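You operate a simulated robot arm through the tools that you are given. There is no shell and no other tool. Be economical: measure what you need, move in short steps, check, and stop when the job is done.

Carry out the task below with a simulated two-armed robot. There is one attempt and no reset: what you move stays moved.

JOB
One clear bottle is under its line: top it up at the lemon dispenser and cap it again.
Fine: cap on the table; pump till the level is at the black line; it goes back on the white tray; the other two stay shut where they are.

Only the result counts: the job must be done as asked and must still hold three seconds after the hand-in. Knocking over, shifting, dropping, spilling or breaking anything else fails it. Lids that push on must go on centred and level and be pressed home; caps that screw on are set level and turned clockwise until they are tight.

ROBOT AND FRAMES
Two 7-joint arms with two-finger parallel grippers on one trunk, on a base that drives. Base frame: it is fixed to the floor where the robot stands at the start and does not move with it; the origin is under the middle of the robot, x ahead of it, y to its left, z up; the surface under the hand at the start is at about z = 0.86. Lengths are in m, angles in degrees, forces in N, time in s.
The left shoulder is at the start at [0.07, 0.133, 1.201], the right one opposite. With the tool pointing down near the work surface each hand reaches from about 0.1 to 0.64 m from the robot's upright axis, wherever it stands, measured 20 degrees to its own side. Places, roughly: inside of the white tray [0.5, -0.3, 0.9]; lemon dispenser pump [0.5, -0.5, 1.1]; packing table [0.5, 0.4, 0.9]; white ring [0.5, -0.5, 0.9]. Payload 1.57 kg a hand.
The TCP of each hand is the grasp point between the finger pads, 0.03 m short of the fingertips. In the tool frame z runs along the fingers and y along their closing line. The gripper opens to 0.08 m. The fingers are 0.017 m wide and 0.012 m thick; the gripper's body (0.04 by 0.082 m) begins 0.08 m behind the TCP.
Orientation is that of the tool frame in the base frame, as a unit quaternion [w, x, y, z]. With the fingers straight down and closing along the base's y, the tool's x points along the base's -x, its y along +y and its z along -z.

CONTROLS
- The arms move only by the tool servo_tool. It takes "left_moves", "right_moves" or both (then of equal length, played together; a hand with none holds still); each is a list of rows, each an object (a shift or turn left out is 0, a gripper value left out holds the last) with "offset": the shift along the base's x, y, z in m, a list of three; "rotation": the turn, a rotation vector about the base's x, y, z in degrees, a list of three; "jaw": the opening, from 0 (shut) to 1 (fully open). In form: [{"offset": [x, y, z], "rotation": [rx, ry, rz], "jaw": jaw}, ...]. A call has 1 to 20 rows; each row is the pose to reach, as a shift and turn from the pose commanded when the call began. Rows are played at 5 a second. More than 0.05 m and 8.6 degrees between two rows, or a gripper value outside its range, and nothing of the call is played. Where a pose cannot be reached the arm comes as near as it can. A force on the tool above 40 N (or 10 N above the force at the start of the call, whichever is more), or a blocked arm, ends the call early, and 0.2 s more pass. Each finger travels about 0.153 m/s and halts on what it meets, pressing with about 34 N; the grip force reading is that of the motor and also rises with nothing between the fingers. The clock runs only during rows and for 0.2 s after the last one: add rows that repeat a pose to give the fingers time. The reply holds the time, the measured pose of the TCP, the force on the tool along the base axes, the opening and the grip force, in the units named above and with some noise, with the torque about the TCP (base axes, N m) and any sound that the robot's microphone picked up, and new pictures: "views" is both (left out), scene, wrist or none (wrist: the cameras of the hands that moved).
- Cameras (640 x 400 px; columns grow to the right, rows downward): "scene" is now at [0.1301, -0.0439, 1.4374]; the picture's right is [-0.50, -0.87, 0.00], its down [-0.57, 0.33, -0.75] and it looks along [0.65, -0.37, -0.66] (base axes); focal length 281 px, centre (320, 200). "left" rides on the left gripper at [0.072, 0.007, -0.122] in its tool frame; the picture's right is [-0.09, 1.00, 0.00], its down [-0.84, -0.08, -0.54] and it looks along [-0.54, -0.05, 0.84] (tool axes); focal length 238 px, centre (320, 200). "right" rides on the right gripper at [0.072, -0.007, -0.122] in its tool frame; the picture's right is [0.09, 1.00, 0.00], its down [-0.84, 0.08, -0.54] and it looks along [-0.54, 0.05, 0.84] (tool axes); focal length 238 px, centre (320, 200).
- raise_lower(by): slides the trunk up (or, below 0, down) by that many m; the arms and the scene camera ride with it, the base frame stays. It gives what a move gives, with no picture.
- drive_base(legs): drives the robot by 1 to 6 legs, each [ahead, left, turn to the left] in m, m and degrees, along the robot's own axes; the way and the turn of a leg run together, so that a leg with both is an arc; at most 1.5 m and 180 degrees a leg. The arms and the cameras ride along, it lands a little off, and it stops where it bumps. It gives what a move gives, and a new picture of the scene camera.
- aim_head(pan, tilt): turns the head with the scene camera to pan (to the left, within 86 degrees either way) and tilt (down, from -29 to 69), counted from straight ahead of the robot. It gives what a move gives, and a new picture of the scene camera.
- probe_pixels(camera, pixels): for up to 12 pixels [column, row] of the newest picture of that camera ("zoom" is the newest enlarged one), the place [x, y, z] in the base frame of the surface seen there, good to about 0.002 m, but the place of the scene camera against the robot may be out by one fixed shift of up to 0.025 m in any direction. No time passes.
- inspect(camera, box): a new picture of the part [left, top, right, bottom] of that camera's present view, enlarged. No time passes.
- close_job(): hands the job in; it is judged then, once.

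Go step by step. Measure first, check grasps and placings, and put right what went wrong. The budget is 80 turns and 260 pictures, counting those below and the enlarged ones. Unless the task says otherwise, let go and move clear before handing in, and close with one line.

The tools are called after "Call:" as name(argument=value, ...) on one line, values as JSON. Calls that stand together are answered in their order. servo_tool: Moves the arms, as the interface text tells. Its arguments: {"type":"object","properties":{"left_moves":{"type":"array"},"right_moves":{"type":"array"},"views":{"type":"string","enum":["both","scene","wrist","none"]}},"required":[]} The other tools are called the same way: raise_lower (by) slides the trunk up or down; drive_base (legs) drives the base; aim_head (pan, tilt) turns the head that bears the scene camera; probe_pixels (camera, pixels) gives the place of the surface under pixels of a picture; inspect (camera, box) takes an enlarged picture of a part of a camera's view; close_job () hands the job in.

At the start:

```text
t: 0.0
left_eef_pos: [0.3896, -0.0209, 0.9991]
left_ee_rot: [0.0, 0.0, 1.0, 0.0]
left_wrist_force: [-0.1, -0.5, -0.2]
left_wrist_torque: [-0.03, 0.02, -0.01]
left_width: 0.08
left_grip_force: 0.1
right_eef_pos: [0.3201, -0.4346, 0.9999]
right_ee_rot: [0.0, 0.0, 1.0, 0.001]
right_wrist_force: [-0.1, -0.6, -0.8]
right_wrist_torque: [0.0, -0.01, -0.05]
right_width: 0.0803
right_grip_force: 0.0
trunk travel left (down, up): [-0.775, 0.165]
robot x, y, heading: [0.001, 0.0032, 0.2]
head pan, tilt: [-30.1, 41.5]
```

scene: 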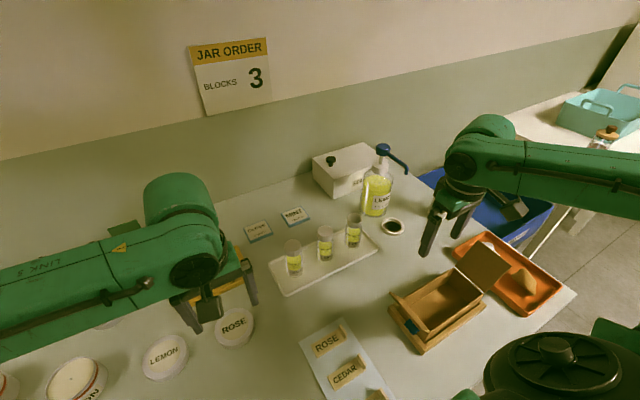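
right: 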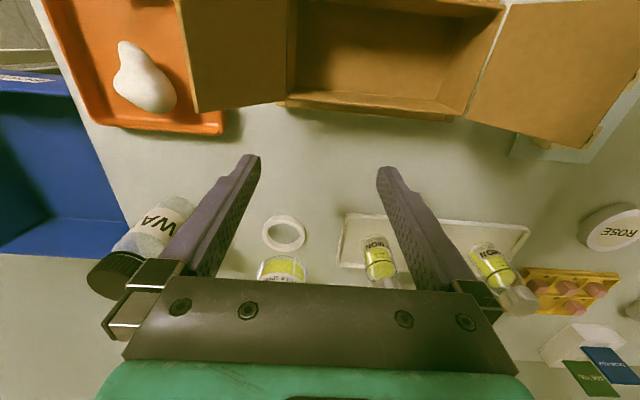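
left: 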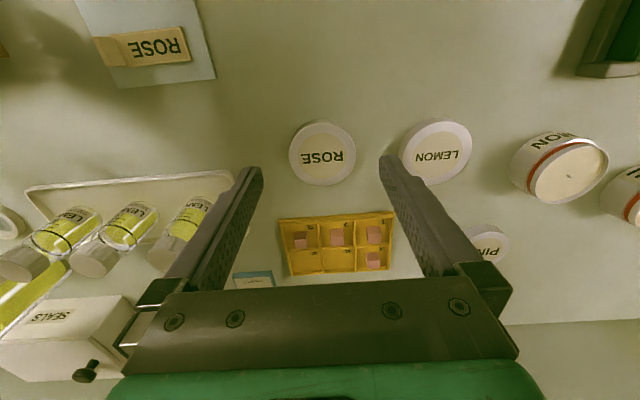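

The three clear bottles stand on the white tray around (293,258), (325,242), (354,230); the dispenser is at (380,190), and the ring at (392,227). I'll zoom in on them to see levels.

Call:
inspect(camera="scene", box=[260, 190, 400, 300])

Call:
inspect(camera="scene", box=[300, 130, 440, 240])

Call:
inspect(camera="left", box=[0, 150, 240, 300])

```text
3.64 times, centred on (330, 245) of scene
```

zoom: 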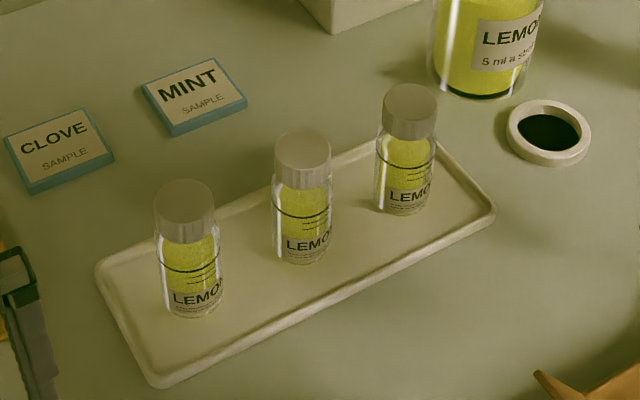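

```text
3.64 times, centred on (370, 185) of scene
```

zoom: 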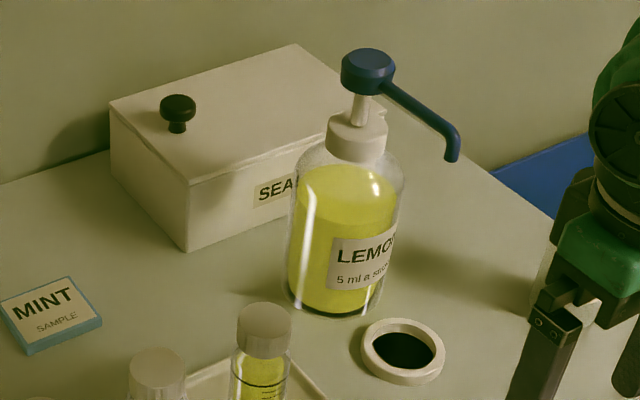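

```text
2.67 times, centred on (120, 225) of left
```

zoom: 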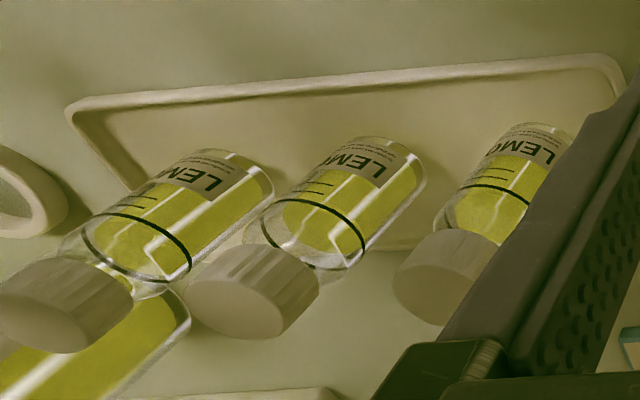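

The levels aren't clear yet at this zoom, and the label reads "5 ml a stroke". I'll take closer zooms of each bottle and of the dispenser label.

Call:
inspect(camera="scene", box=[277, 234, 317, 280])

Call:
inspect(camera="scene", box=[306, 222, 346, 266])

Call:
inspect(camera="scene", box=[334, 208, 374, 252])

Call:
inspect(camera="scene", box=[355, 140, 415, 220])

```text
8.70 times, centred on (297, 257) of scene
```

zoom: 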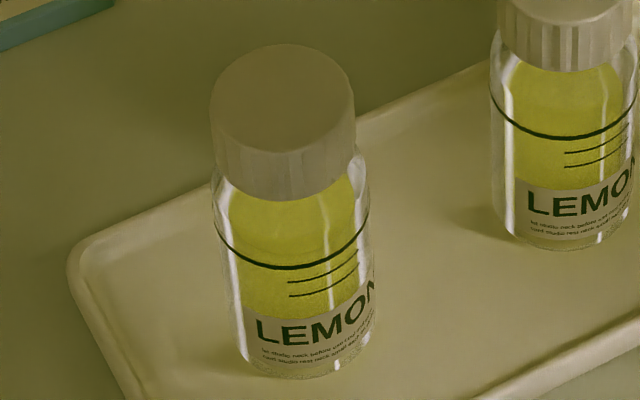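

```text
9.09 times, centred on (326, 244) of scene
```

zoom: 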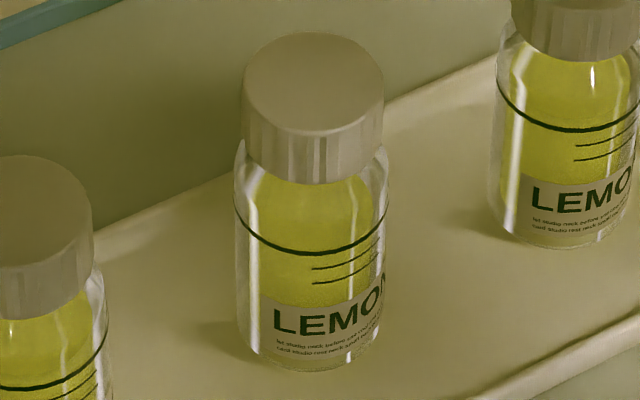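

```text
9.09 times, centred on (354, 230) of scene
```

zoom: 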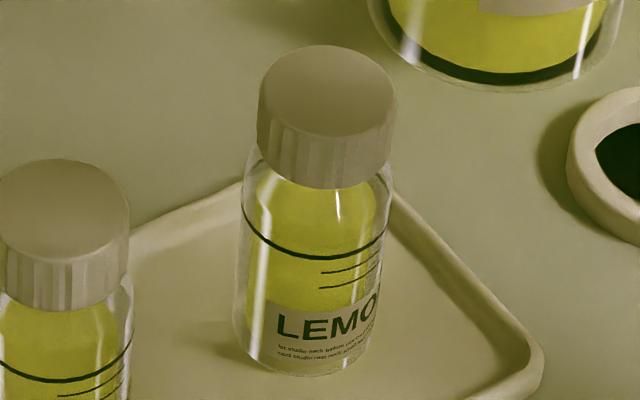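

```text
5.00 times, centred on (385, 180) of scene
```

zoom: 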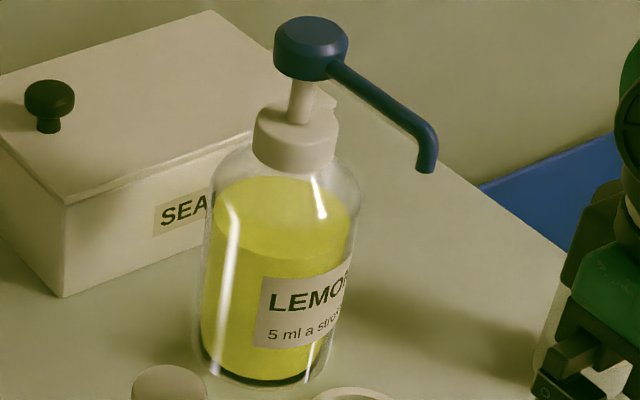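

The scene view looks down through the surface, so I'll look at the bottles from the wrist cameras.

Call:
inspect(camera="left", box=[0, 190, 120, 280])

Call:
inspect(camera="left", box=[120, 180, 240, 280])

Call:
inspect(camera="right", box=[340, 210, 540, 320])

Call:
probe_pixels(camera="scene", pixels=[[292, 246], [325, 231], [354, 217], [392, 227], [382, 148], [407, 172], [376, 212], [300, 292], [377, 242], [365, 200], [330, 300], [390, 280]])

```text
4.44 times, centred on (60, 235) of left
```

zoom: 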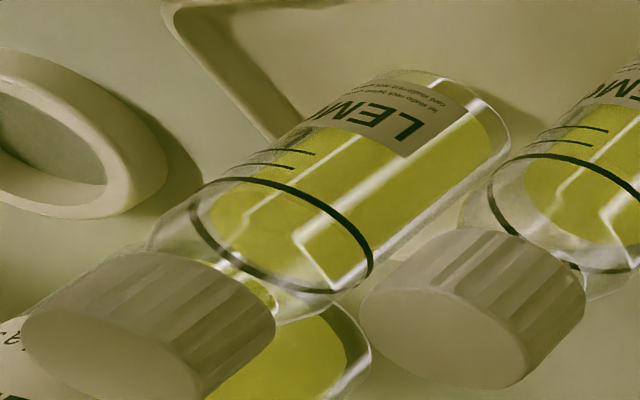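

```text
4.00 times, centred on (180, 230) of left
```

zoom: 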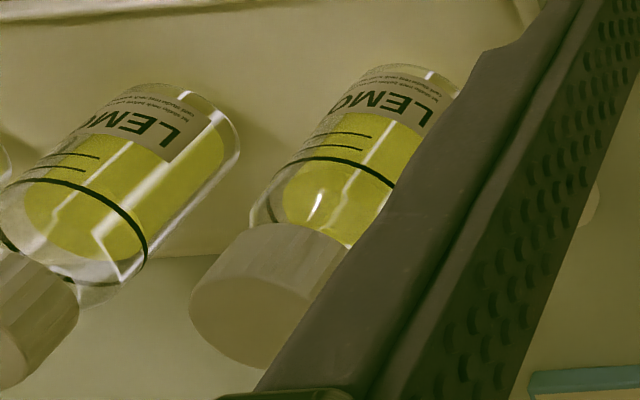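

```text
3.20 times, centred on (440, 265) of right
```

zoom: 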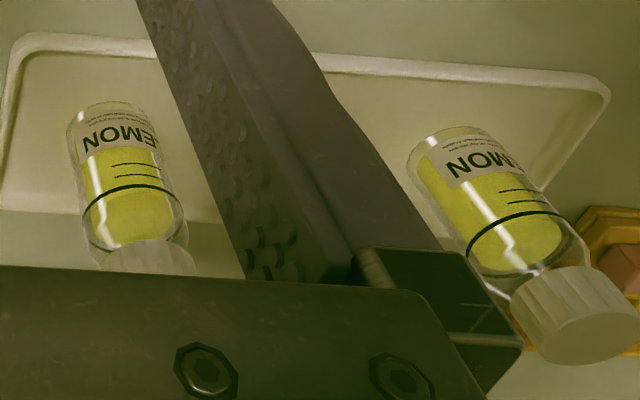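

```text
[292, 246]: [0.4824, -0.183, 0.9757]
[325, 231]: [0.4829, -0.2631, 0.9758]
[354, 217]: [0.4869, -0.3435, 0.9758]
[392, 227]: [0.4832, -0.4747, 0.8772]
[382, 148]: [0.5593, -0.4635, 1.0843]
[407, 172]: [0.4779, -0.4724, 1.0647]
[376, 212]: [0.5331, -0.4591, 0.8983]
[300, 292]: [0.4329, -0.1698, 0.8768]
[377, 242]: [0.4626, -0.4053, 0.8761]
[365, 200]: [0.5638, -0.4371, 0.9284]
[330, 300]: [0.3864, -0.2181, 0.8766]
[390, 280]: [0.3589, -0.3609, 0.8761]
```

From this angle bottle C (nearest the ring) looks lowest, but parallax could explain that. I'll pitch both hands so that their cameras look nearly level at the bottles.

Call:
servo_tool(left_moves=[{"offset": [-0.02, -0.02, 0], "rotation": [0, -8, 0]}, {"offset": [-0.04, -0.05, 0], "rotation": [0, -16, 0]}, {"offset": [-0.06, -0.08, 0], "rotation": [0, -24, 0]}, {"offset": [-0.07, -0.11, 0], "rotation": [0, -32, 0]}, {"offset": [-0.08, -0.14, 0], "rotation": [0, -40, 0]}, {"offset": [-0.08, -0.15, 0], "rotation": [0, -46, 0]}, {"offset": [-0.08, -0.15, 0], "rotation": [0, -46, 0]}], right_moves=[{"offset": [0, 0, 0], "rotation": [0, -8, 0]}, {"offset": [0, 0, 0], "rotation": [0, -16, 0]}, {"offset": [0, 0, 0], "rotation": [0, -24, 0]}, {"offset": [0, 0, 0], "rotation": [0, -32, 0]}, {"offset": [0, 0, 0], "rotation": [0, -40, 0]}, {"offset": [0, 0, 0], "rotation": [0, -46, 0]}, {"offset": [0, 0, 0], "rotation": [0, -46, 0]}])

```text
t: 1.8
left_eef_pos: [0.3369, -0.16, 1.0052]
left_ee_rot: [0.395, -0.039, 0.918, 0.012]
left_wrist_force: [0.2, -0.2, 0.0]
left_wrist_torque: [0.02, 0.02, -0.01]
left_width: 0.0802
left_grip_force: 0.0
right_eef_pos: [0.3182, -0.4336, 0.9998]
right_ee_rot: [0.391, 0.0, 0.92, 0.001]
right_wrist_force: [0.4, 0.4, 0.7]
right_wrist_torque: [-0.02, 0.0, -0.03]
right_width: 0.0801
right_grip_force: 0.0
trunk travel left (down, up): [-0.775, 0.165]
robot x, y, heading: [0.0024, -0.0004, -0.1]
head pan, tilt: [-30.1, 41.5]
stopped in row 7 (left hand): the arm was blocked; the commanded pose is now the measured one
```

scene: 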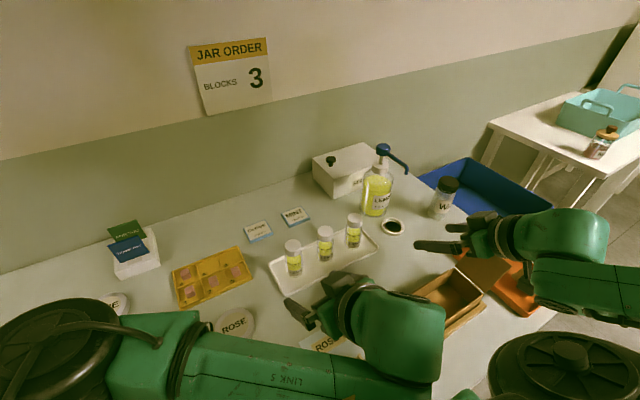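
right: 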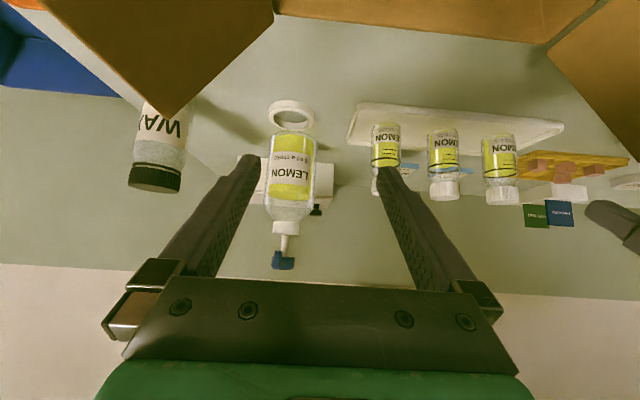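
left: 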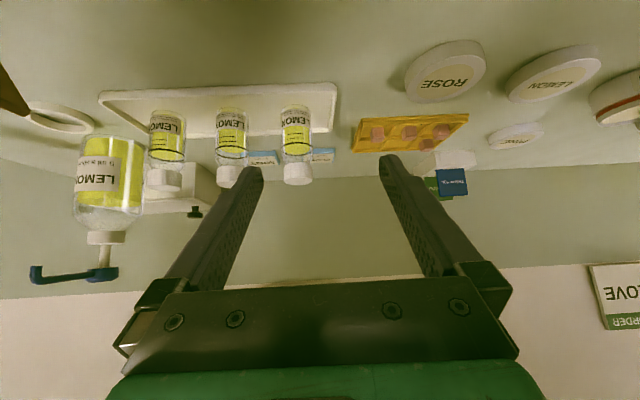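

Both views are now near level, although the left arm stopped at its limit. Next I'll zoom on the bottles.

Call:
inspect(camera="left", box=[140, 95, 330, 195])

Call:
inspect(camera="right", box=[355, 110, 535, 210])

```text
3.37 times, centred on (235, 145) of left
```

zoom: 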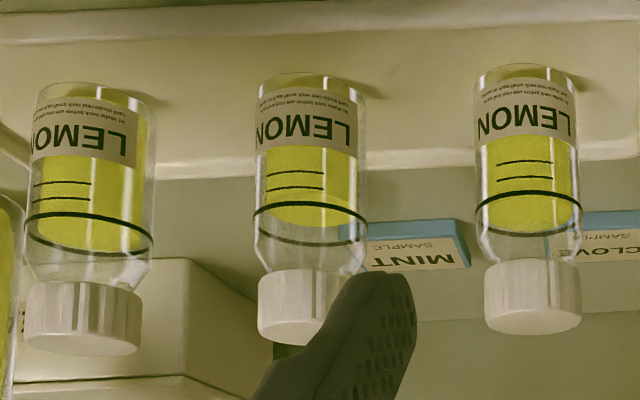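

```text
3.56 times, centred on (445, 160) of right
```

zoom: 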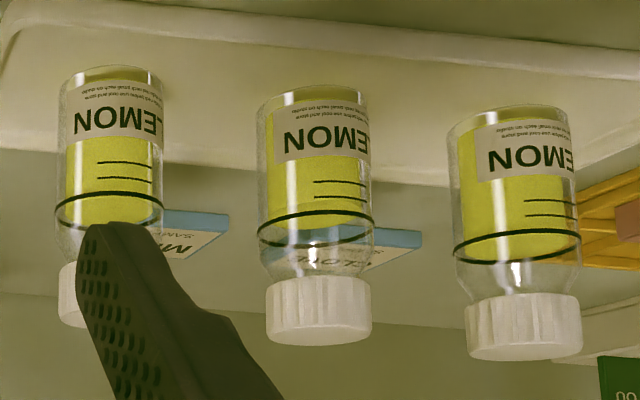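

In the level views the middle bottle's far liquid edge falls short of the back of its ring line, while the outer two meet theirs. I'll confirm closer and read the scale lines.

Call:
inspect(camera="right", box=[422, 125, 466, 205])

Call:
inspect(camera="right", box=[478, 130, 522, 210])

Call:
probe_pixels(camera="right", pixels=[[291, 108], [283, 261], [386, 192], [445, 193], [445, 165], [443, 186], [501, 196], [290, 140], [283, 228], [350, 115], [300, 200], [500, 120]])

Call:
probe_pixels(camera="left", pixels=[[36, 275], [103, 262], [104, 238], [297, 183], [165, 188], [298, 172], [230, 180], [100, 178], [60, 112], [220, 100], [330, 60], [232, 150]])

```text
5.00 times, centred on (444, 165) of right
```

zoom: 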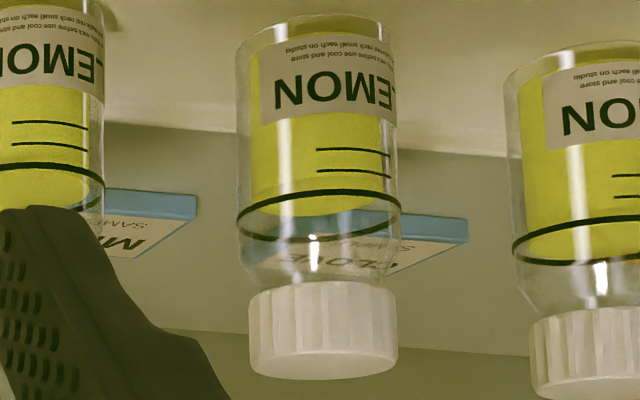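

```text
5.00 times, centred on (500, 170) of right
```

zoom: 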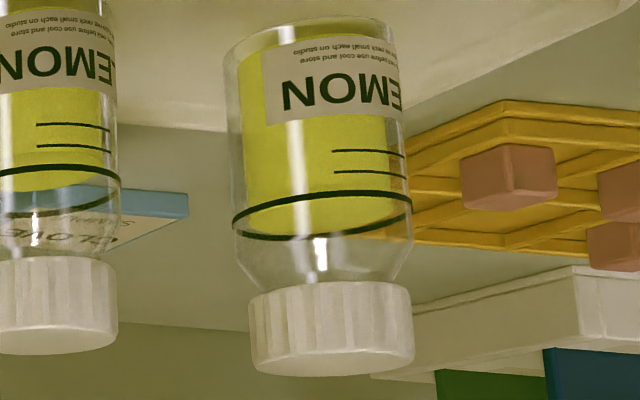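

```text
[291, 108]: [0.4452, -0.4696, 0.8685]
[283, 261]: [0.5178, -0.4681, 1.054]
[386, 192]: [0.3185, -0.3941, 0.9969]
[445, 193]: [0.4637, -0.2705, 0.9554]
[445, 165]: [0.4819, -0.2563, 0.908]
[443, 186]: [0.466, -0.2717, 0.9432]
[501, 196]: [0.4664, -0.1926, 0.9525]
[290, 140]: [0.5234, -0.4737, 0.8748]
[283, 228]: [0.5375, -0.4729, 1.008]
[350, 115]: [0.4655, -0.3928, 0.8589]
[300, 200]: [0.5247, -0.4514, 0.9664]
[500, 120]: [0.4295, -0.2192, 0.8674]
```

```text
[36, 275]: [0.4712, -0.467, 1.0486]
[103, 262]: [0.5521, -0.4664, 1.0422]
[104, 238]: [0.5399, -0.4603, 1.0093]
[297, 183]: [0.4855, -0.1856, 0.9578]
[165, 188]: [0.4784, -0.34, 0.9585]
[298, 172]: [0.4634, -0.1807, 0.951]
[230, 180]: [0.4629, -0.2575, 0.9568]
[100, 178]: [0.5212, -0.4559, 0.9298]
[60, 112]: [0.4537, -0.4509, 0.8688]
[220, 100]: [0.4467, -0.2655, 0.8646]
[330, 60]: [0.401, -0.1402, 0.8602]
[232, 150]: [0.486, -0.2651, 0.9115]
```

Confirmed: the middle bottle (B, near x 0.483, y -0.264) is the one under its line. I'll raise both hands, level the left one, and shift the base to the right so both arms reach the work.

Call:
servo_tool(left_moves=[{"offset": [0.0, 0.03, 0.03], "rotation": [0, 8, 0]}, {"offset": [0.0, 0.06, 0.06], "rotation": [0, 16, 0]}, {"offset": [0.0, 0.09, 0.09], "rotation": [0, 24, 0]}, {"offset": [0, 0.12, 0.12], "rotation": [0, 32, 0]}, {"offset": [0, 0.12, 0.12], "rotation": [0, 40, 0]}, {"offset": [0, 0.12, 0.12], "rotation": [0, 46, 0]}], right_moves=[{"offset": [0, 0, 0.03]}, {"offset": [0, 0, 0.06]}, {"offset": [0, 0, 0.09]}, {"offset": [0, 0, 0.12]}, {"offset": [0, 0, 0.12]}, {"offset": [0, 0, 0.12]}], views="none")

Call:
drive_base(legs=[[0, -0.25, 0]])

Call:
aim_head(pan=-5, tilt=45)

```text
t: 3.2
left_eef_pos: [0.3355, -0.0413, 1.1234]
left_ee_rot: [0.003, -0.03, 0.999, 0.023]
left_wrist_force: [-0.3, -0.7, 0.3]
left_wrist_torque: [0.01, -0.01, 0.0]
left_width: 0.08
left_grip_force: 0.1
right_eef_pos: [0.3391, -0.4311, 1.0561]
right_ee_rot: [0.414, -0.007, 0.91, 0.008]
right_wrist_force: [0.2, -0.3, 0.0]
right_wrist_torque: [-0.04, -0.03, 0.0]
right_width: 0.0798
right_grip_force: 0.0
right hand out of reach, approached as far as the arm can: row 2, 3, 4, 5, 6
trunk travel left (down, up): [-0.775, 0.165]
robot x, y, heading: [-0.0021, 0.0036, -0.1]
head pan, tilt: [-30.1, 41.5]
```

```text
t: 5.0
left_eef_pos: [0.3359, -0.2875, 1.1228]
left_ee_rot: [0.004, -0.032, 0.999, 0.023]
left_wrist_force: [0.3, 0.8, 0.5]
left_wrist_torque: [-0.02, 0.0, 0.05]
left_width: 0.0803
left_grip_force: 0.0
right_eef_pos: [0.3397, -0.6768, 1.058]
right_ee_rot: [0.414, -0.009, 0.91, 0.008]
right_wrist_force: [0.2, -0.4, 0.7]
right_wrist_torque: [-0.01, 0.02, -0.02]
right_width: 0.0799
right_grip_force: 0.1
trunk travel left (down, up): [-0.775, 0.165]
robot x, y, heading: [-0.002, -0.2516, -0.0]
head pan, tilt: [-30.1, 41.5]
```

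scene: 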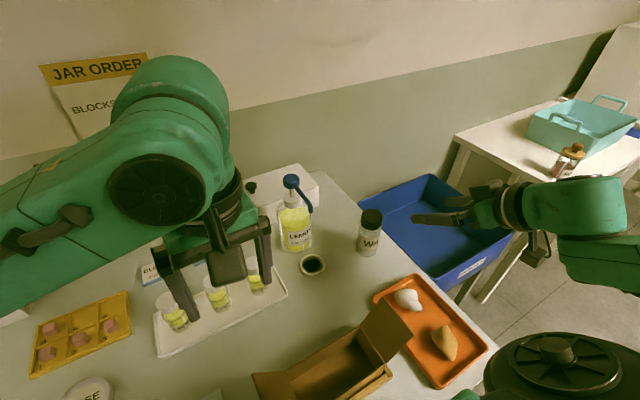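

```text
t: 5.9
left_eef_pos: [0.3361, -0.2886, 1.1228]
left_ee_rot: [0.005, -0.032, 0.999, 0.024]
left_wrist_force: [-0.5, -0.1, -0.5]
left_wrist_torque: [0.0, -0.03, 0.05]
left_width: 0.0801
left_grip_force: 0.0
right_eef_pos: [0.3393, -0.6793, 1.0572]
right_ee_rot: [0.415, -0.009, 0.91, 0.008]
right_wrist_force: [0.3, -0.3, -0.3]
right_wrist_torque: [0.01, 0.0, -0.02]
right_width: 0.0797
right_grip_force: 0.0
trunk travel left (down, up): [-0.775, 0.165]
robot x, y, heading: [0.0015, -0.2505, -0.0]
head pan, tilt: [-5.0, 45.0]
```

scene: 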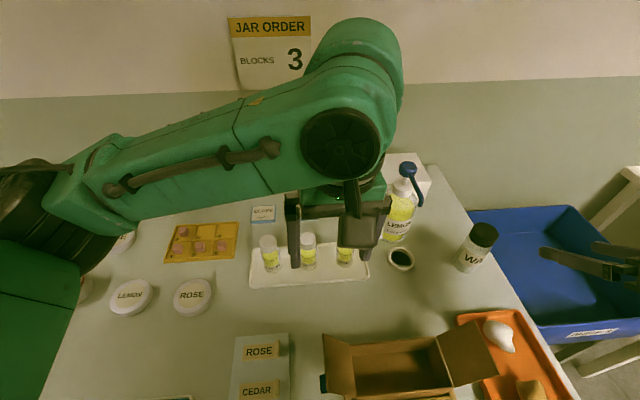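

The base is shifted as planned. The brown box at (390,365) lies in front of the tray, so I'll probe its edges along with the bottles, ring and pump.

Call:
probe_pixels(camera="scene", pixels=[[323, 335], [352, 350], [440, 338], [460, 320], [496, 376], [400, 353], [307, 238], [268, 240], [400, 258], [391, 251], [413, 262], [409, 168]])

Call:
inspect(camera="scene", box=[230, 150, 530, 340])

```text
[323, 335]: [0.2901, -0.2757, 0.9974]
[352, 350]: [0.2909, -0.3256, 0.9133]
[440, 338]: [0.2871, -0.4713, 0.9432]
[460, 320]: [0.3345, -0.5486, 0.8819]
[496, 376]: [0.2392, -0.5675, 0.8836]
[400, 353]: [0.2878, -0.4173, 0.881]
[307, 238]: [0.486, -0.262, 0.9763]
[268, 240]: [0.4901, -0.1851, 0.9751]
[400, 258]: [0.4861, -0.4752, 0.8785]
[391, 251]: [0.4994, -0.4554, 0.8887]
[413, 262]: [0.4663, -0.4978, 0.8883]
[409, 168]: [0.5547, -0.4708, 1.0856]
```

```text
2.11 times, centred on (380, 245) of scene
```

zoom: 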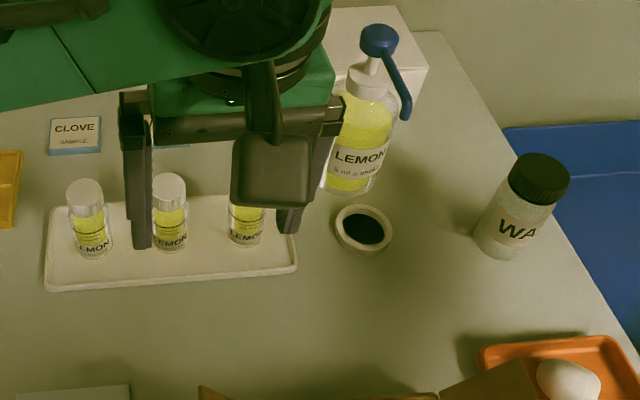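

Box flaps reach about z 0.98 at x 0.29, so a 45° approach clears them. I'll move the left hand aside and bring the right hand to a pre-grasp behind bottle B.

Call:
servo_tool(left_moves=[{"offset": [0, 0.045, 0.0]}, {"offset": [0, 0.09, 0]}, {"offset": [0, 0.135, 0]}, {"offset": [0, 0.18, 0]}, {"offset": [0, 0.2, 0]}], views="none")

Call:
servo_tool(right_moves=[{"offset": [0, 0.04, 0]}, {"offset": [0, 0.08, 0], "rotation": [-0.2, 2, -0.6]}, {"offset": [0, 0.12, 0], "rotation": [-0.5, 4, -1.3]}, {"offset": [0, 0.165, 0], "rotation": [-0.5, 4, -1.3]}, {"offset": [0, 0.21, 0], "rotation": [-0.5, 4, -1.3]}, {"offset": [0, 0.255, 0], "rotation": [-0.5, 4, -1.3]}, {"offset": [0, 0.3, 0], "rotation": [-0.5, 4, -1.3]}, {"offset": [0.01, 0.34, 0], "rotation": [-0.5, 4, -1.3]}, {"offset": [0.02, 0.38, -0.01], "rotation": [-0.5, 4, -1.3]}, {"offset": [0.03, 0.417, -0.03], "rotation": [-0.5, 4, -1.3], "jaw": 0.85}, {"offset": [0.03, 0.417, -0.05], "rotation": [-0.5, 4, -1.3], "jaw": 0.85}, {"offset": [0.03, 0.417, -0.05], "rotation": [-0.5, 4, -1.3], "jaw": 0.85}])

```text
t: 7.1
left_eef_pos: [0.3349, -0.0895, 1.1242]
left_ee_rot: [0.005, -0.031, 0.999, 0.024]
left_wrist_force: [0.0, -0.8, 0.0]
left_wrist_torque: [0.0, 0.01, -0.03]
left_width: 0.0799
left_grip_force: 0.0
right_eef_pos: [0.3387, -0.6791, 1.057]
right_ee_rot: [0.414, -0.009, 0.91, 0.009]
right_wrist_force: [-0.1, 0.7, 0.1]
right_wrist_torque: [0.01, 0.01, -0.03]
right_width: 0.0801
right_grip_force: 0.0
trunk travel left (down, up): [-0.775, 0.165]
robot x, y, heading: [-0.0002, -0.2509, 0.0]
head pan, tilt: [-5.0, 45.0]
```

```text
t: 9.7
left_eef_pos: [0.3367, -0.0903, 1.1237]
left_ee_rot: [0.004, -0.032, 0.999, 0.024]
left_wrist_force: [0.0, -1.2, -0.2]
left_wrist_torque: [0.0, 0.02, -0.01]
left_width: 0.0799
left_grip_force: 0.0
right_eef_pos: [0.4217, -0.2899, 1.0224]
right_ee_rot: [0.382, 0.0, 0.924, 0.0]
right_wrist_force: [0.0, -0.3, -0.6]
right_wrist_torque: [0.01, 0.0, -0.02]
right_width: 0.068
right_grip_force: 0.0
right hand out of reach, approached as far as the arm can: row 2, 3, 4, 5, 6, 7, 8, 9, 10, 11, 12
trunk travel left (down, up): [-0.775, 0.165]
robot x, y, heading: [-0.0031, -0.2504, 0.2]
head pan, tilt: [-5.0, 45.0]
```

scene: 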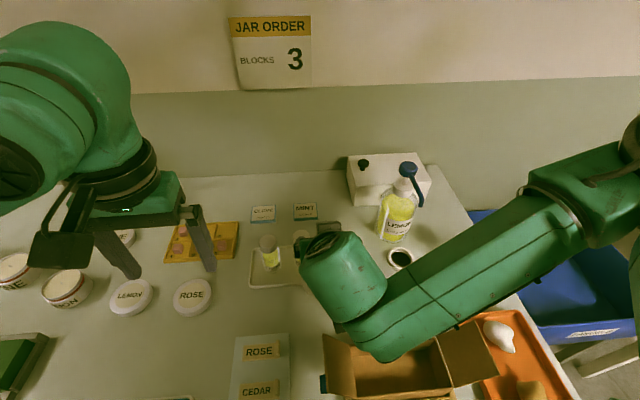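
right: 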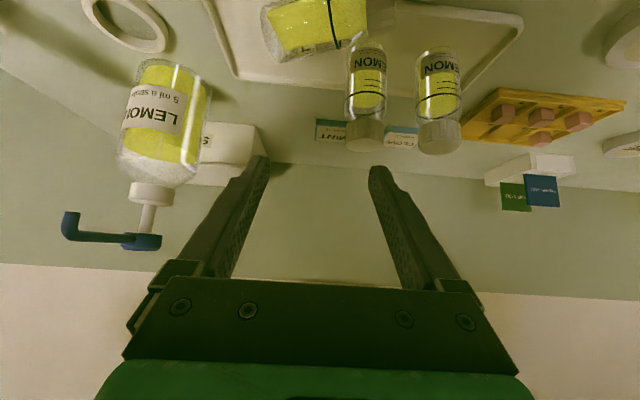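

The pitched hand came up short of reach, and one bottle at (300,25) in the right view looks tilted. I must check for a knock before doing anything else.

Call:
inspect(camera="right", box=[200, 0, 540, 180])

Call:
probe_pixels(camera="right", pixels=[[300, 25], [340, 20], [380, 12], [368, 130], [438, 135], [368, 85], [438, 85], [230, 60], [520, 20]])

```text
1.88 times, centred on (370, 90) of right
```

zoom: 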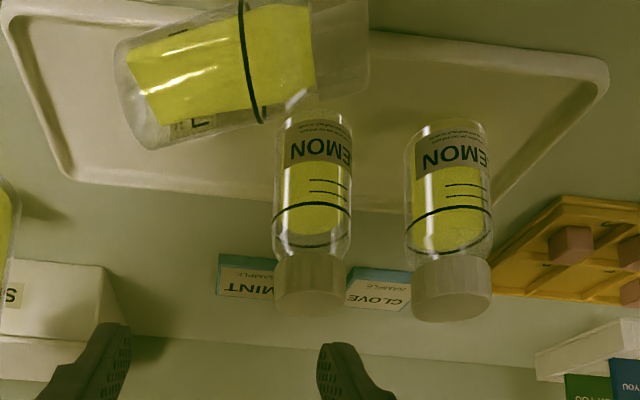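

```text
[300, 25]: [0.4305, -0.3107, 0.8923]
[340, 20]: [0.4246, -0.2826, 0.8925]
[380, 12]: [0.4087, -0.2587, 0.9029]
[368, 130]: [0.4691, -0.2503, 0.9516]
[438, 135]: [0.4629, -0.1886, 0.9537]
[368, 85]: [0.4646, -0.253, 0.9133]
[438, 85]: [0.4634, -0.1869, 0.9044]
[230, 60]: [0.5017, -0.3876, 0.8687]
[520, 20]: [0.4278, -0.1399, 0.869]
```

Bottle C has been knocked over: it now lies across the tray front, cap end near (0.41, -0.26). That's my mistake. The arm deviated when its path went out of reach. I'll retract the right hand upward and reassess before standing C back up.

Call:
servo_tool(right_moves=[{"offset": [-0.005, 0, 0.03], "rotation": [0, 8, 0]}, {"offset": [-0.01, -0.02, 0.06], "rotation": [0, 16, 0]}, {"offset": [-0.02, -0.06, 0.09], "rotation": [0, 24, 0]}, {"offset": [-0.03, -0.1, 0.1], "rotation": [0, 32, 0]}, {"offset": [-0.04, -0.14, 0.1], "rotation": [0, 40, 0]}, {"offset": [-0.05, -0.18, 0.1], "rotation": [0, 45, 0]}, {"offset": [-0.05, -0.22, 0.1], "rotation": [0, 45, 0]}, {"offset": [-0.05, -0.26, 0.1], "rotation": [0, 45, 0]}])

Call:
inspect(camera="scene", box=[230, 180, 430, 310])

```text
refused: row 3 steps farther than a row can; nothing moved
```

```text
3.08 times, centred on (330, 245) of scene
```

zoom: 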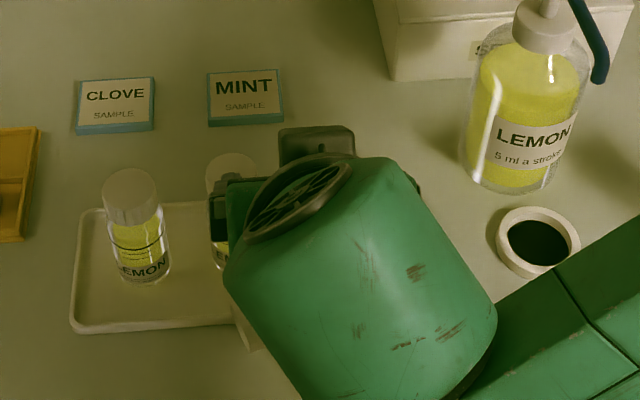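

Nothing moved because one row's step was too long. I'll repeat it with shorter steps.

Call:
servo_tool(right_moves=[{"offset": [0, 0, 0.03], "rotation": [0, 8, 0]}, {"offset": [0, 0, 0.06], "rotation": [0, 16, 0]}, {"offset": [-0.01, 0, 0.09], "rotation": [0, 24, 0]}, {"offset": [-0.02, -0.03, 0.1], "rotation": [0, 32, 0]}, {"offset": [-0.03, -0.07, 0.1], "rotation": [0, 40, 0]}, {"offset": [-0.04, -0.11, 0.1], "rotation": [0, 45, 0]}, {"offset": [-0.05, -0.15, 0.1], "rotation": [0, 45, 0]}, {"offset": [-0.05, -0.19, 0.1], "rotation": [0, 45, 0]}, {"offset": [-0.05, -0.23, 0.1], "rotation": [0, 45, 0]}, {"offset": [-0.05, -0.27, 0.1], "rotation": [0, 45, 0]}])

Call:
inspect(camera="scene", box=[230, 180, 430, 310])

```text
t: 11.9
left_eef_pos: [0.336, -0.0904, 1.1255]
left_ee_rot: [0.005, -0.031, 0.999, 0.025]
left_wrist_force: [-0.2, -0.3, -0.3]
left_wrist_torque: [-0.01, 0.02, 0.0]
left_width: 0.08
left_grip_force: 0.0
right_eef_pos: [0.3718, -0.5625, 1.1215]
right_ee_rot: [-0.001, -0.001, 1.0, 0.001]
right_wrist_force: [-0.2, -0.4, 0.7]
right_wrist_torque: [-0.04, -0.01, 0.0]
right_width: 0.0679
right_grip_force: 0.1
trunk travel left (down, up): [-0.775, 0.165]
robot x, y, heading: [-0.0017, -0.2508, 0.1]
head pan, tilt: [-5.0, 45.0]
```

scene: 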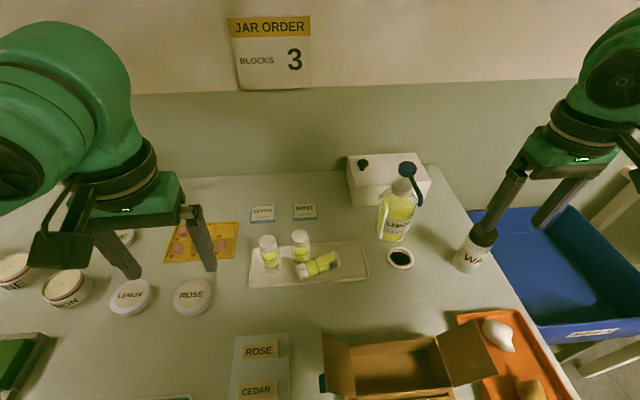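
right: 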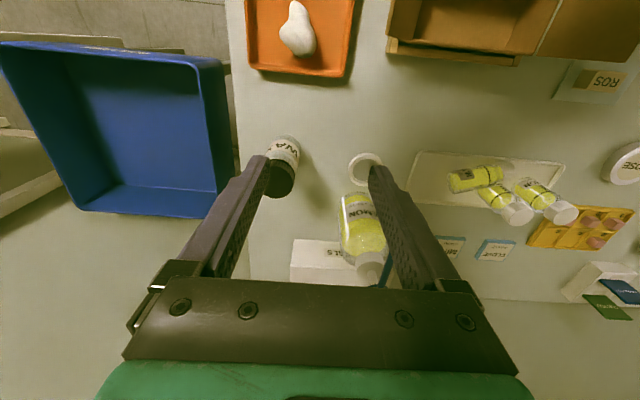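

```text
3.08 times, centred on (330, 245) of scene
```

zoom: 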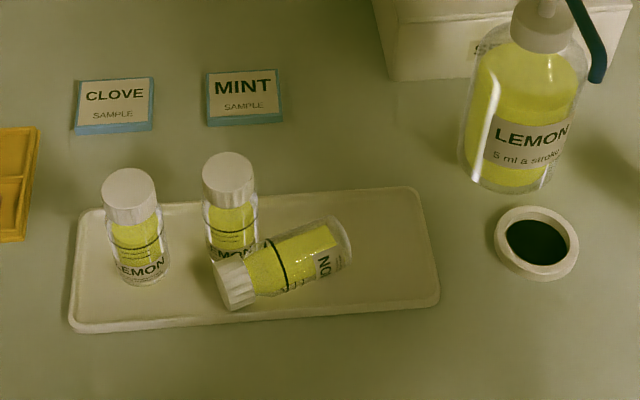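

C is lying capped inside the tray and B has been nudged about 13 mm toward A. I'll probe them to plan standing C up again at its original spot, about (0.484, -0.343).

Call:
probe_pixels(camera="zoom", pixels=[[229, 168], [130, 188], [224, 290], [238, 282], [262, 270], [330, 240], [290, 262], [342, 238], [385, 250], [120, 310], [430, 295], [410, 190]])

Call:
probe_pixels(camera="right", pixels=[[458, 178], [475, 178], [490, 172], [500, 168], [510, 166], [517, 215], [566, 214], [365, 165], [348, 165], [382, 160], [420, 190], [365, 181]])

Call:
inspect(camera="right", box=[340, 130, 600, 290])

```text
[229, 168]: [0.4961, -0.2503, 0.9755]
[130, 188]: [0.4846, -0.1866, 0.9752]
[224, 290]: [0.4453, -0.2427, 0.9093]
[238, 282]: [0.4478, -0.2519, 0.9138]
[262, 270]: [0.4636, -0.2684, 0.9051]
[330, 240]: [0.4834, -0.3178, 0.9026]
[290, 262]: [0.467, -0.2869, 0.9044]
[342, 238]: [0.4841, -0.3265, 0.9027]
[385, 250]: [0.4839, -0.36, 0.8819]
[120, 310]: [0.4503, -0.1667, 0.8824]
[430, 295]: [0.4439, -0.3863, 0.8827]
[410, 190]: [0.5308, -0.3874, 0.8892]
```

```text
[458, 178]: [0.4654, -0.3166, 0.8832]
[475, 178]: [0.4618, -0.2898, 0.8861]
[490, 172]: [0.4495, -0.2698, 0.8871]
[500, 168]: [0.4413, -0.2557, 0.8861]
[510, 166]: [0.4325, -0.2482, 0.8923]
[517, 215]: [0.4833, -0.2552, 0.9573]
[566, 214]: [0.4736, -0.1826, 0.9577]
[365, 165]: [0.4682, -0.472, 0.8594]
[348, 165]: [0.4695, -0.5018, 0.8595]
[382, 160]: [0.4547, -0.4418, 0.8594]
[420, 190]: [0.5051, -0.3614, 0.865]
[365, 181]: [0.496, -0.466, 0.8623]
```

```text
2.46 times, centred on (470, 210) of right
```

zoom: 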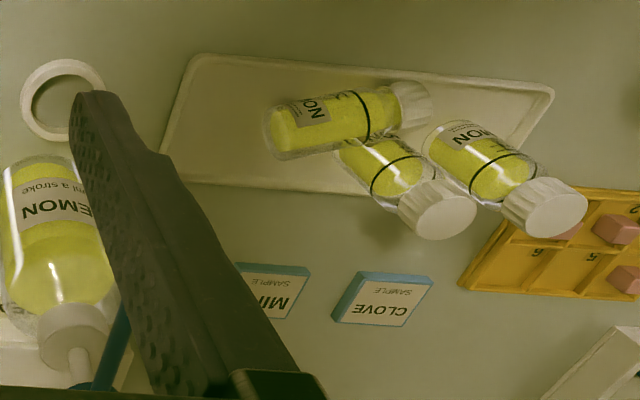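

C's axis runs from about (0.48, -0.34) to the cap at about (0.44, -0.24). I'll bring the right hand above it, vertical and yawed about -67° so the jaws close across its body.

Call:
servo_tool(right_moves=[{"offset": [0, 0.03, 0], "rotation": [0, 0, -8]}, {"offset": [0, 0.06, 0], "rotation": [0, 0, -16]}, {"offset": [0.01, 0.09, 0], "rotation": [0, 0, -24]}, {"offset": [0.02, 0.12, 0], "rotation": [0, 0, -32]}, {"offset": [0.03, 0.15, 0], "rotation": [0, 0, -40]}, {"offset": [0.05, 0.18, 0], "rotation": [0, 0, -48]}, {"offset": [0.07, 0.21, 0], "rotation": [0, 0, -56]}, {"offset": [0.085, 0.235, -0.01], "rotation": [0, 0, -64]}, {"offset": [0.094, 0.25, -0.03], "rotation": [0, 0, -67]}, {"offset": [0.094, 0.25, -0.05], "rotation": [0, 0, -67]}, {"offset": [0.094, 0.25, -0.05], "rotation": [0, 0, -67]}])

```text
t: 14.3
left_eef_pos: [0.3365, -0.0898, 1.1248]
left_ee_rot: [0.003, -0.031, 0.999, 0.023]
left_wrist_force: [0.0, -0.6, -0.3]
left_wrist_torque: [0.01, -0.03, 0.04]
left_width: 0.08
left_grip_force: 0.0
right_eef_pos: [0.4569, -0.3233, 1.0725]
right_ee_rot: [0.001, 0.551, 0.835, 0.001]
right_wrist_force: [-0.3, -0.8, -1.0]
right_wrist_torque: [-0.01, 0.01, 0.01]
right_width: 0.0681
right_grip_force: 0.1
right hand out of reach, approached as far as the arm can: row 9, 10, 11
trunk travel left (down, up): [-0.775, 0.165]
robot x, y, heading: [0.0027, -0.2508, 0.1]
head pan, tilt: [-5.0, 45.0]
```

scene: 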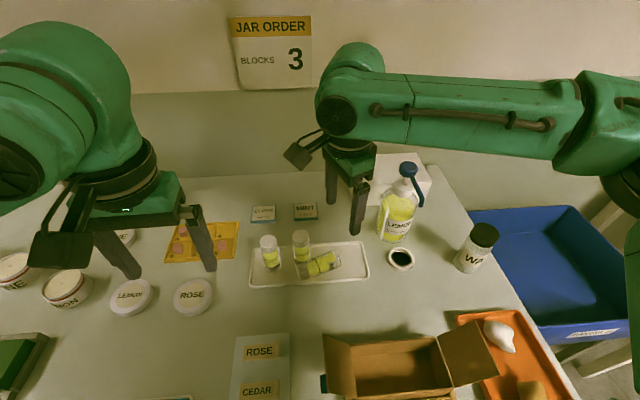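
right: 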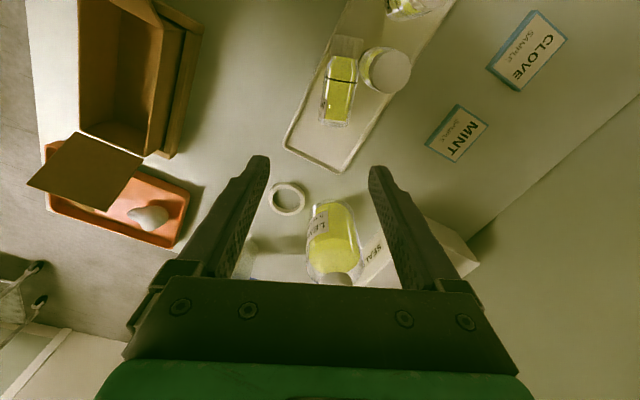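

The hand is at (0.457, -0.323) with the right yaw, and C appears at (340,85), nearly in line with the jaws. I'll probe C precisely from this wrist camera.

Call:
probe_pixels(camera="right", pixels=[[348, 42], [345, 60], [342, 75], [339, 95], [336, 118], [322, 110], [353, 110], [386, 70], [410, 5], [287, 198], [335, 125], [333, 280]])

Call:
inspect(camera="right", box=[270, 0, 450, 180])

```text
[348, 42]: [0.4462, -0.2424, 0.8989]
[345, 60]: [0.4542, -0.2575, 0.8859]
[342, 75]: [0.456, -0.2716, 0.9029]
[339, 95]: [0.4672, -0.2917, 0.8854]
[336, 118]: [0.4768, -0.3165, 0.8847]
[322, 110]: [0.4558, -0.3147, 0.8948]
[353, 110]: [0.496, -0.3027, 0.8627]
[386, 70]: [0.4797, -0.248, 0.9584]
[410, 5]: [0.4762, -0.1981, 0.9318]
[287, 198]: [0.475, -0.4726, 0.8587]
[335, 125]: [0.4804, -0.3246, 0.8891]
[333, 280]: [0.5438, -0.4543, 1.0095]
```

```text
2.22 times, centred on (360, 90) of right
```

zoom: 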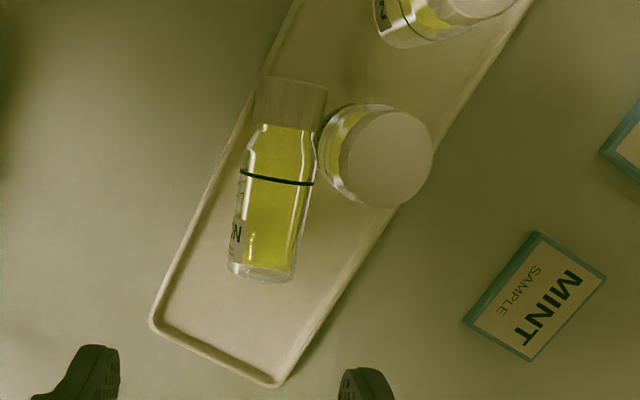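

C's axis measures as (0.481, -0.326) to (0.446, -0.242), and the ring centre is (0.475, -0.473). I'll move over the lower body of C and descend partway to test reach.

Call:
servo_tool(right_moves=[{"offset": [0.003, 0.01, -0.02], "rotation": [0, 0, -1]}, {"offset": [0.006, 0.02, -0.04], "rotation": [0, 0, -1]}, {"offset": [0.009, 0.026, -0.06], "rotation": [0, 0, -1]}, {"offset": [0.009, 0.026, -0.08], "rotation": [0, 0, -1]}, {"offset": [0.009, 0.026, -0.08], "rotation": [0, 0, -1]}], views="wrist")

```text
t: 15.5
left_eef_pos: [0.3355, -0.0892, 1.1251]
left_ee_rot: [0.005, -0.031, 0.999, 0.025]
left_wrist_force: [0.9, 0.5, -0.2]
left_wrist_torque: [0.02, 0.0, 0.01]
left_width: 0.0799
left_grip_force: 0.1
right_eef_pos: [0.4468, -0.3268, 1.0009]
right_ee_rot: [-0.001, 0.559, 0.829, 0.001]
right_wrist_force: [-0.1, 0.4, 0.1]
right_wrist_torque: [0.0, 0.03, -0.03]
right_width: 0.0679
right_grip_force: 0.1
right hand out of reach, approached as far as the arm can: row 1, 2, 3, 4, 5
trunk travel left (down, up): [-0.775, 0.165]
robot x, y, heading: [0.0038, -0.2505, 0.3]
head pan, tilt: [-5.0, 45.0]
```

right: 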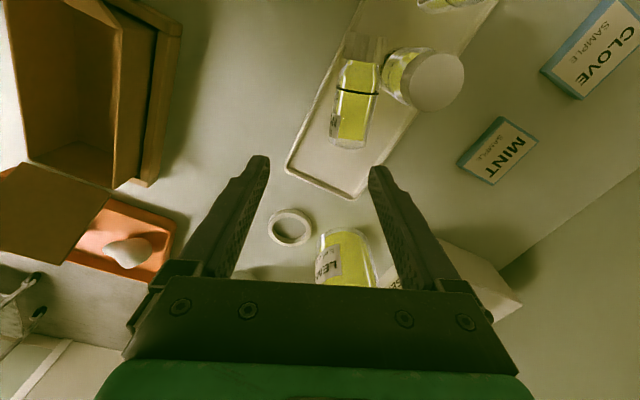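

The wrist runs out of range at this yaw from here. I'll lift and shift the base left and slightly back, which gives the right arm an easier angle.

Call:
servo_tool(right_moves=[{"offset": [-0.01, -0.01, 0.03]}, {"offset": [-0.02, -0.02, 0.06]}, {"offset": [-0.03, -0.03, 0.09]}, {"offset": [-0.03, -0.03, 0.1]}], views="none")

Call:
drive_base(legs=[[-0.04, 0.14, 0]])

```text
t: 16.5
left_eef_pos: [0.3354, -0.0888, 1.1231]
left_ee_rot: [0.004, -0.031, 0.999, 0.023]
left_wrist_force: [-0.5, 0.4, 0.1]
left_wrist_torque: [-0.01, 0.02, -0.01]
left_width: 0.0801
left_grip_force: 0.1
right_eef_pos: [0.4164, -0.3566, 1.1005]
right_ee_rot: [0.0, 0.559, 0.829, 0.0]
right_wrist_force: [-0.6, 0.2, -0.1]
right_wrist_torque: [0.0, -0.01, -0.01]
right_width: 0.0684
right_grip_force: 0.0
trunk travel left (down, up): [-0.775, 0.165]
robot x, y, heading: [-0.0018, -0.2491, 0.5]
head pan, tilt: [-5.0, 45.0]
```

```text
t: 17.9
left_eef_pos: [0.2957, 0.0474, 1.1252]
left_ee_rot: [0.003, -0.032, 0.999, 0.026]
left_wrist_force: [0.5, 0.0, -0.4]
left_wrist_torque: [0.04, 0.03, 0.01]
left_width: 0.0802
left_grip_force: 0.0
right_eef_pos: [0.3754, -0.2207, 1.0998]
right_ee_rot: [-0.001, 0.559, 0.829, 0.0]
right_wrist_force: [-0.3, -0.2, -0.1]
right_wrist_torque: [-0.03, 0.05, -0.02]
right_width: 0.0681
right_grip_force: 0.2
trunk travel left (down, up): [-0.775, 0.165]
robot x, y, heading: [-0.0399, -0.1103, 0.3]
head pan, tilt: [-5.0, 45.0]
```

scene: 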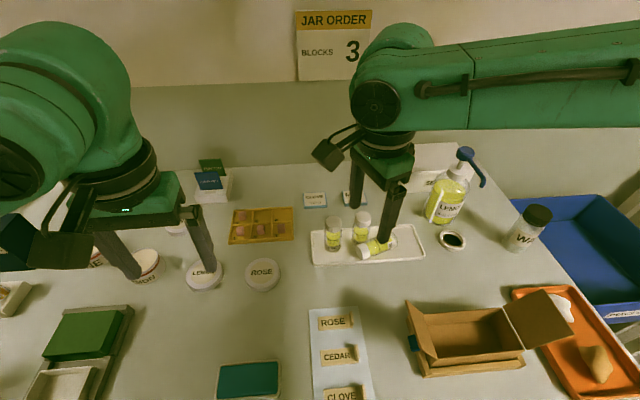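

Now I'll move over C again at height, then partway down, and check.

Call:
servo_tool(right_moves=[{"offset": [0.03, -0.025, 0]}, {"offset": [0.06, -0.05, 0]}, {"offset": [0.091, -0.076, 0]}, {"offset": [0.091, -0.076, -0.04]}, {"offset": [0.091, -0.076, -0.08]}, {"offset": [0.091, -0.076, -0.11]}, {"offset": [0.091, -0.076, -0.11]}])

```text
t: 19.5
left_eef_pos: [0.2962, 0.0488, 1.1247]
left_ee_rot: [0.005, -0.032, 0.999, 0.024]
left_wrist_force: [0.5, 0.1, -0.9]
left_wrist_torque: [-0.02, 0.04, -0.02]
left_width: 0.0798
left_grip_force: 0.1
right_eef_pos: [0.4677, -0.2959, 0.9905]
right_ee_rot: [0.0, 0.559, 0.829, 0.0]
right_wrist_force: [0.3, 0.5, 1.1]
right_wrist_torque: [-0.01, -0.02, 0.01]
right_width: 0.0679
right_grip_force: 0.1
trunk travel left (down, up): [-0.775, 0.165]
robot x, y, heading: [-0.0406, -0.106, 0.4]
head pan, tilt: [-5.0, 45.0]
```

scene: 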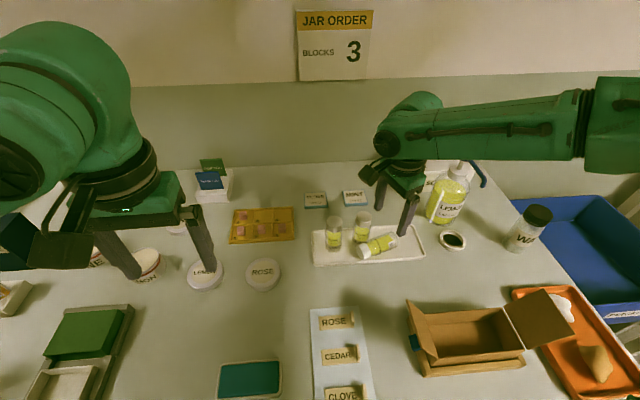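
right: 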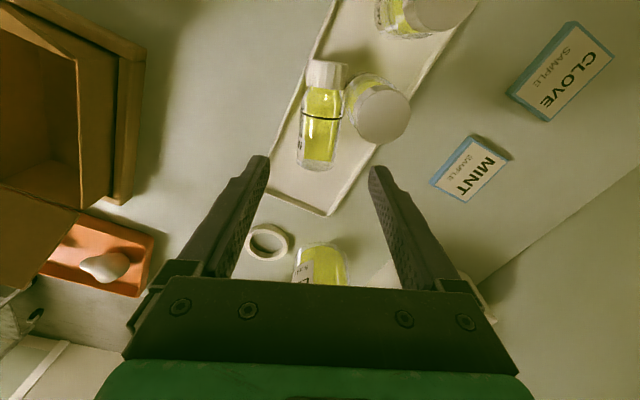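

The hand reached. C is centred between the jaws at column 320, so I'll probe its bottom and cap ends to check the spot along its length.

Call:
probe_pixels(camera="right", pixels=[[317, 163], [316, 172], [318, 150], [320, 130], [323, 100], [327, 75], [302, 150], [334, 150], [380, 115], [265, 242]])

Call:
inspect(camera="right", box=[240, 40, 440, 220])

```text
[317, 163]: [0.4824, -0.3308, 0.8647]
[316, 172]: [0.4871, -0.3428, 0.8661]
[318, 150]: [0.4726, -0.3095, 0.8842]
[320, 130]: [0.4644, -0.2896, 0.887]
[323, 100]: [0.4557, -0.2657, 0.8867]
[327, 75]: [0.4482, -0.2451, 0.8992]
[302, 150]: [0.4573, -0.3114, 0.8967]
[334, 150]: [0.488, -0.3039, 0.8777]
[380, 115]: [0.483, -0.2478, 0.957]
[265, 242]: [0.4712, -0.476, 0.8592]
```

```text
2.22 times, centred on (340, 130) of right
```

zoom: 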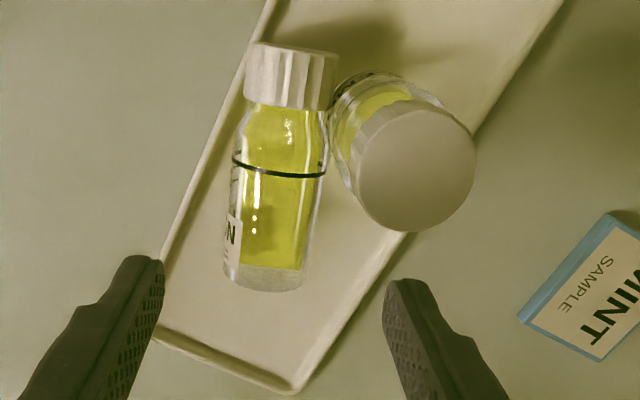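

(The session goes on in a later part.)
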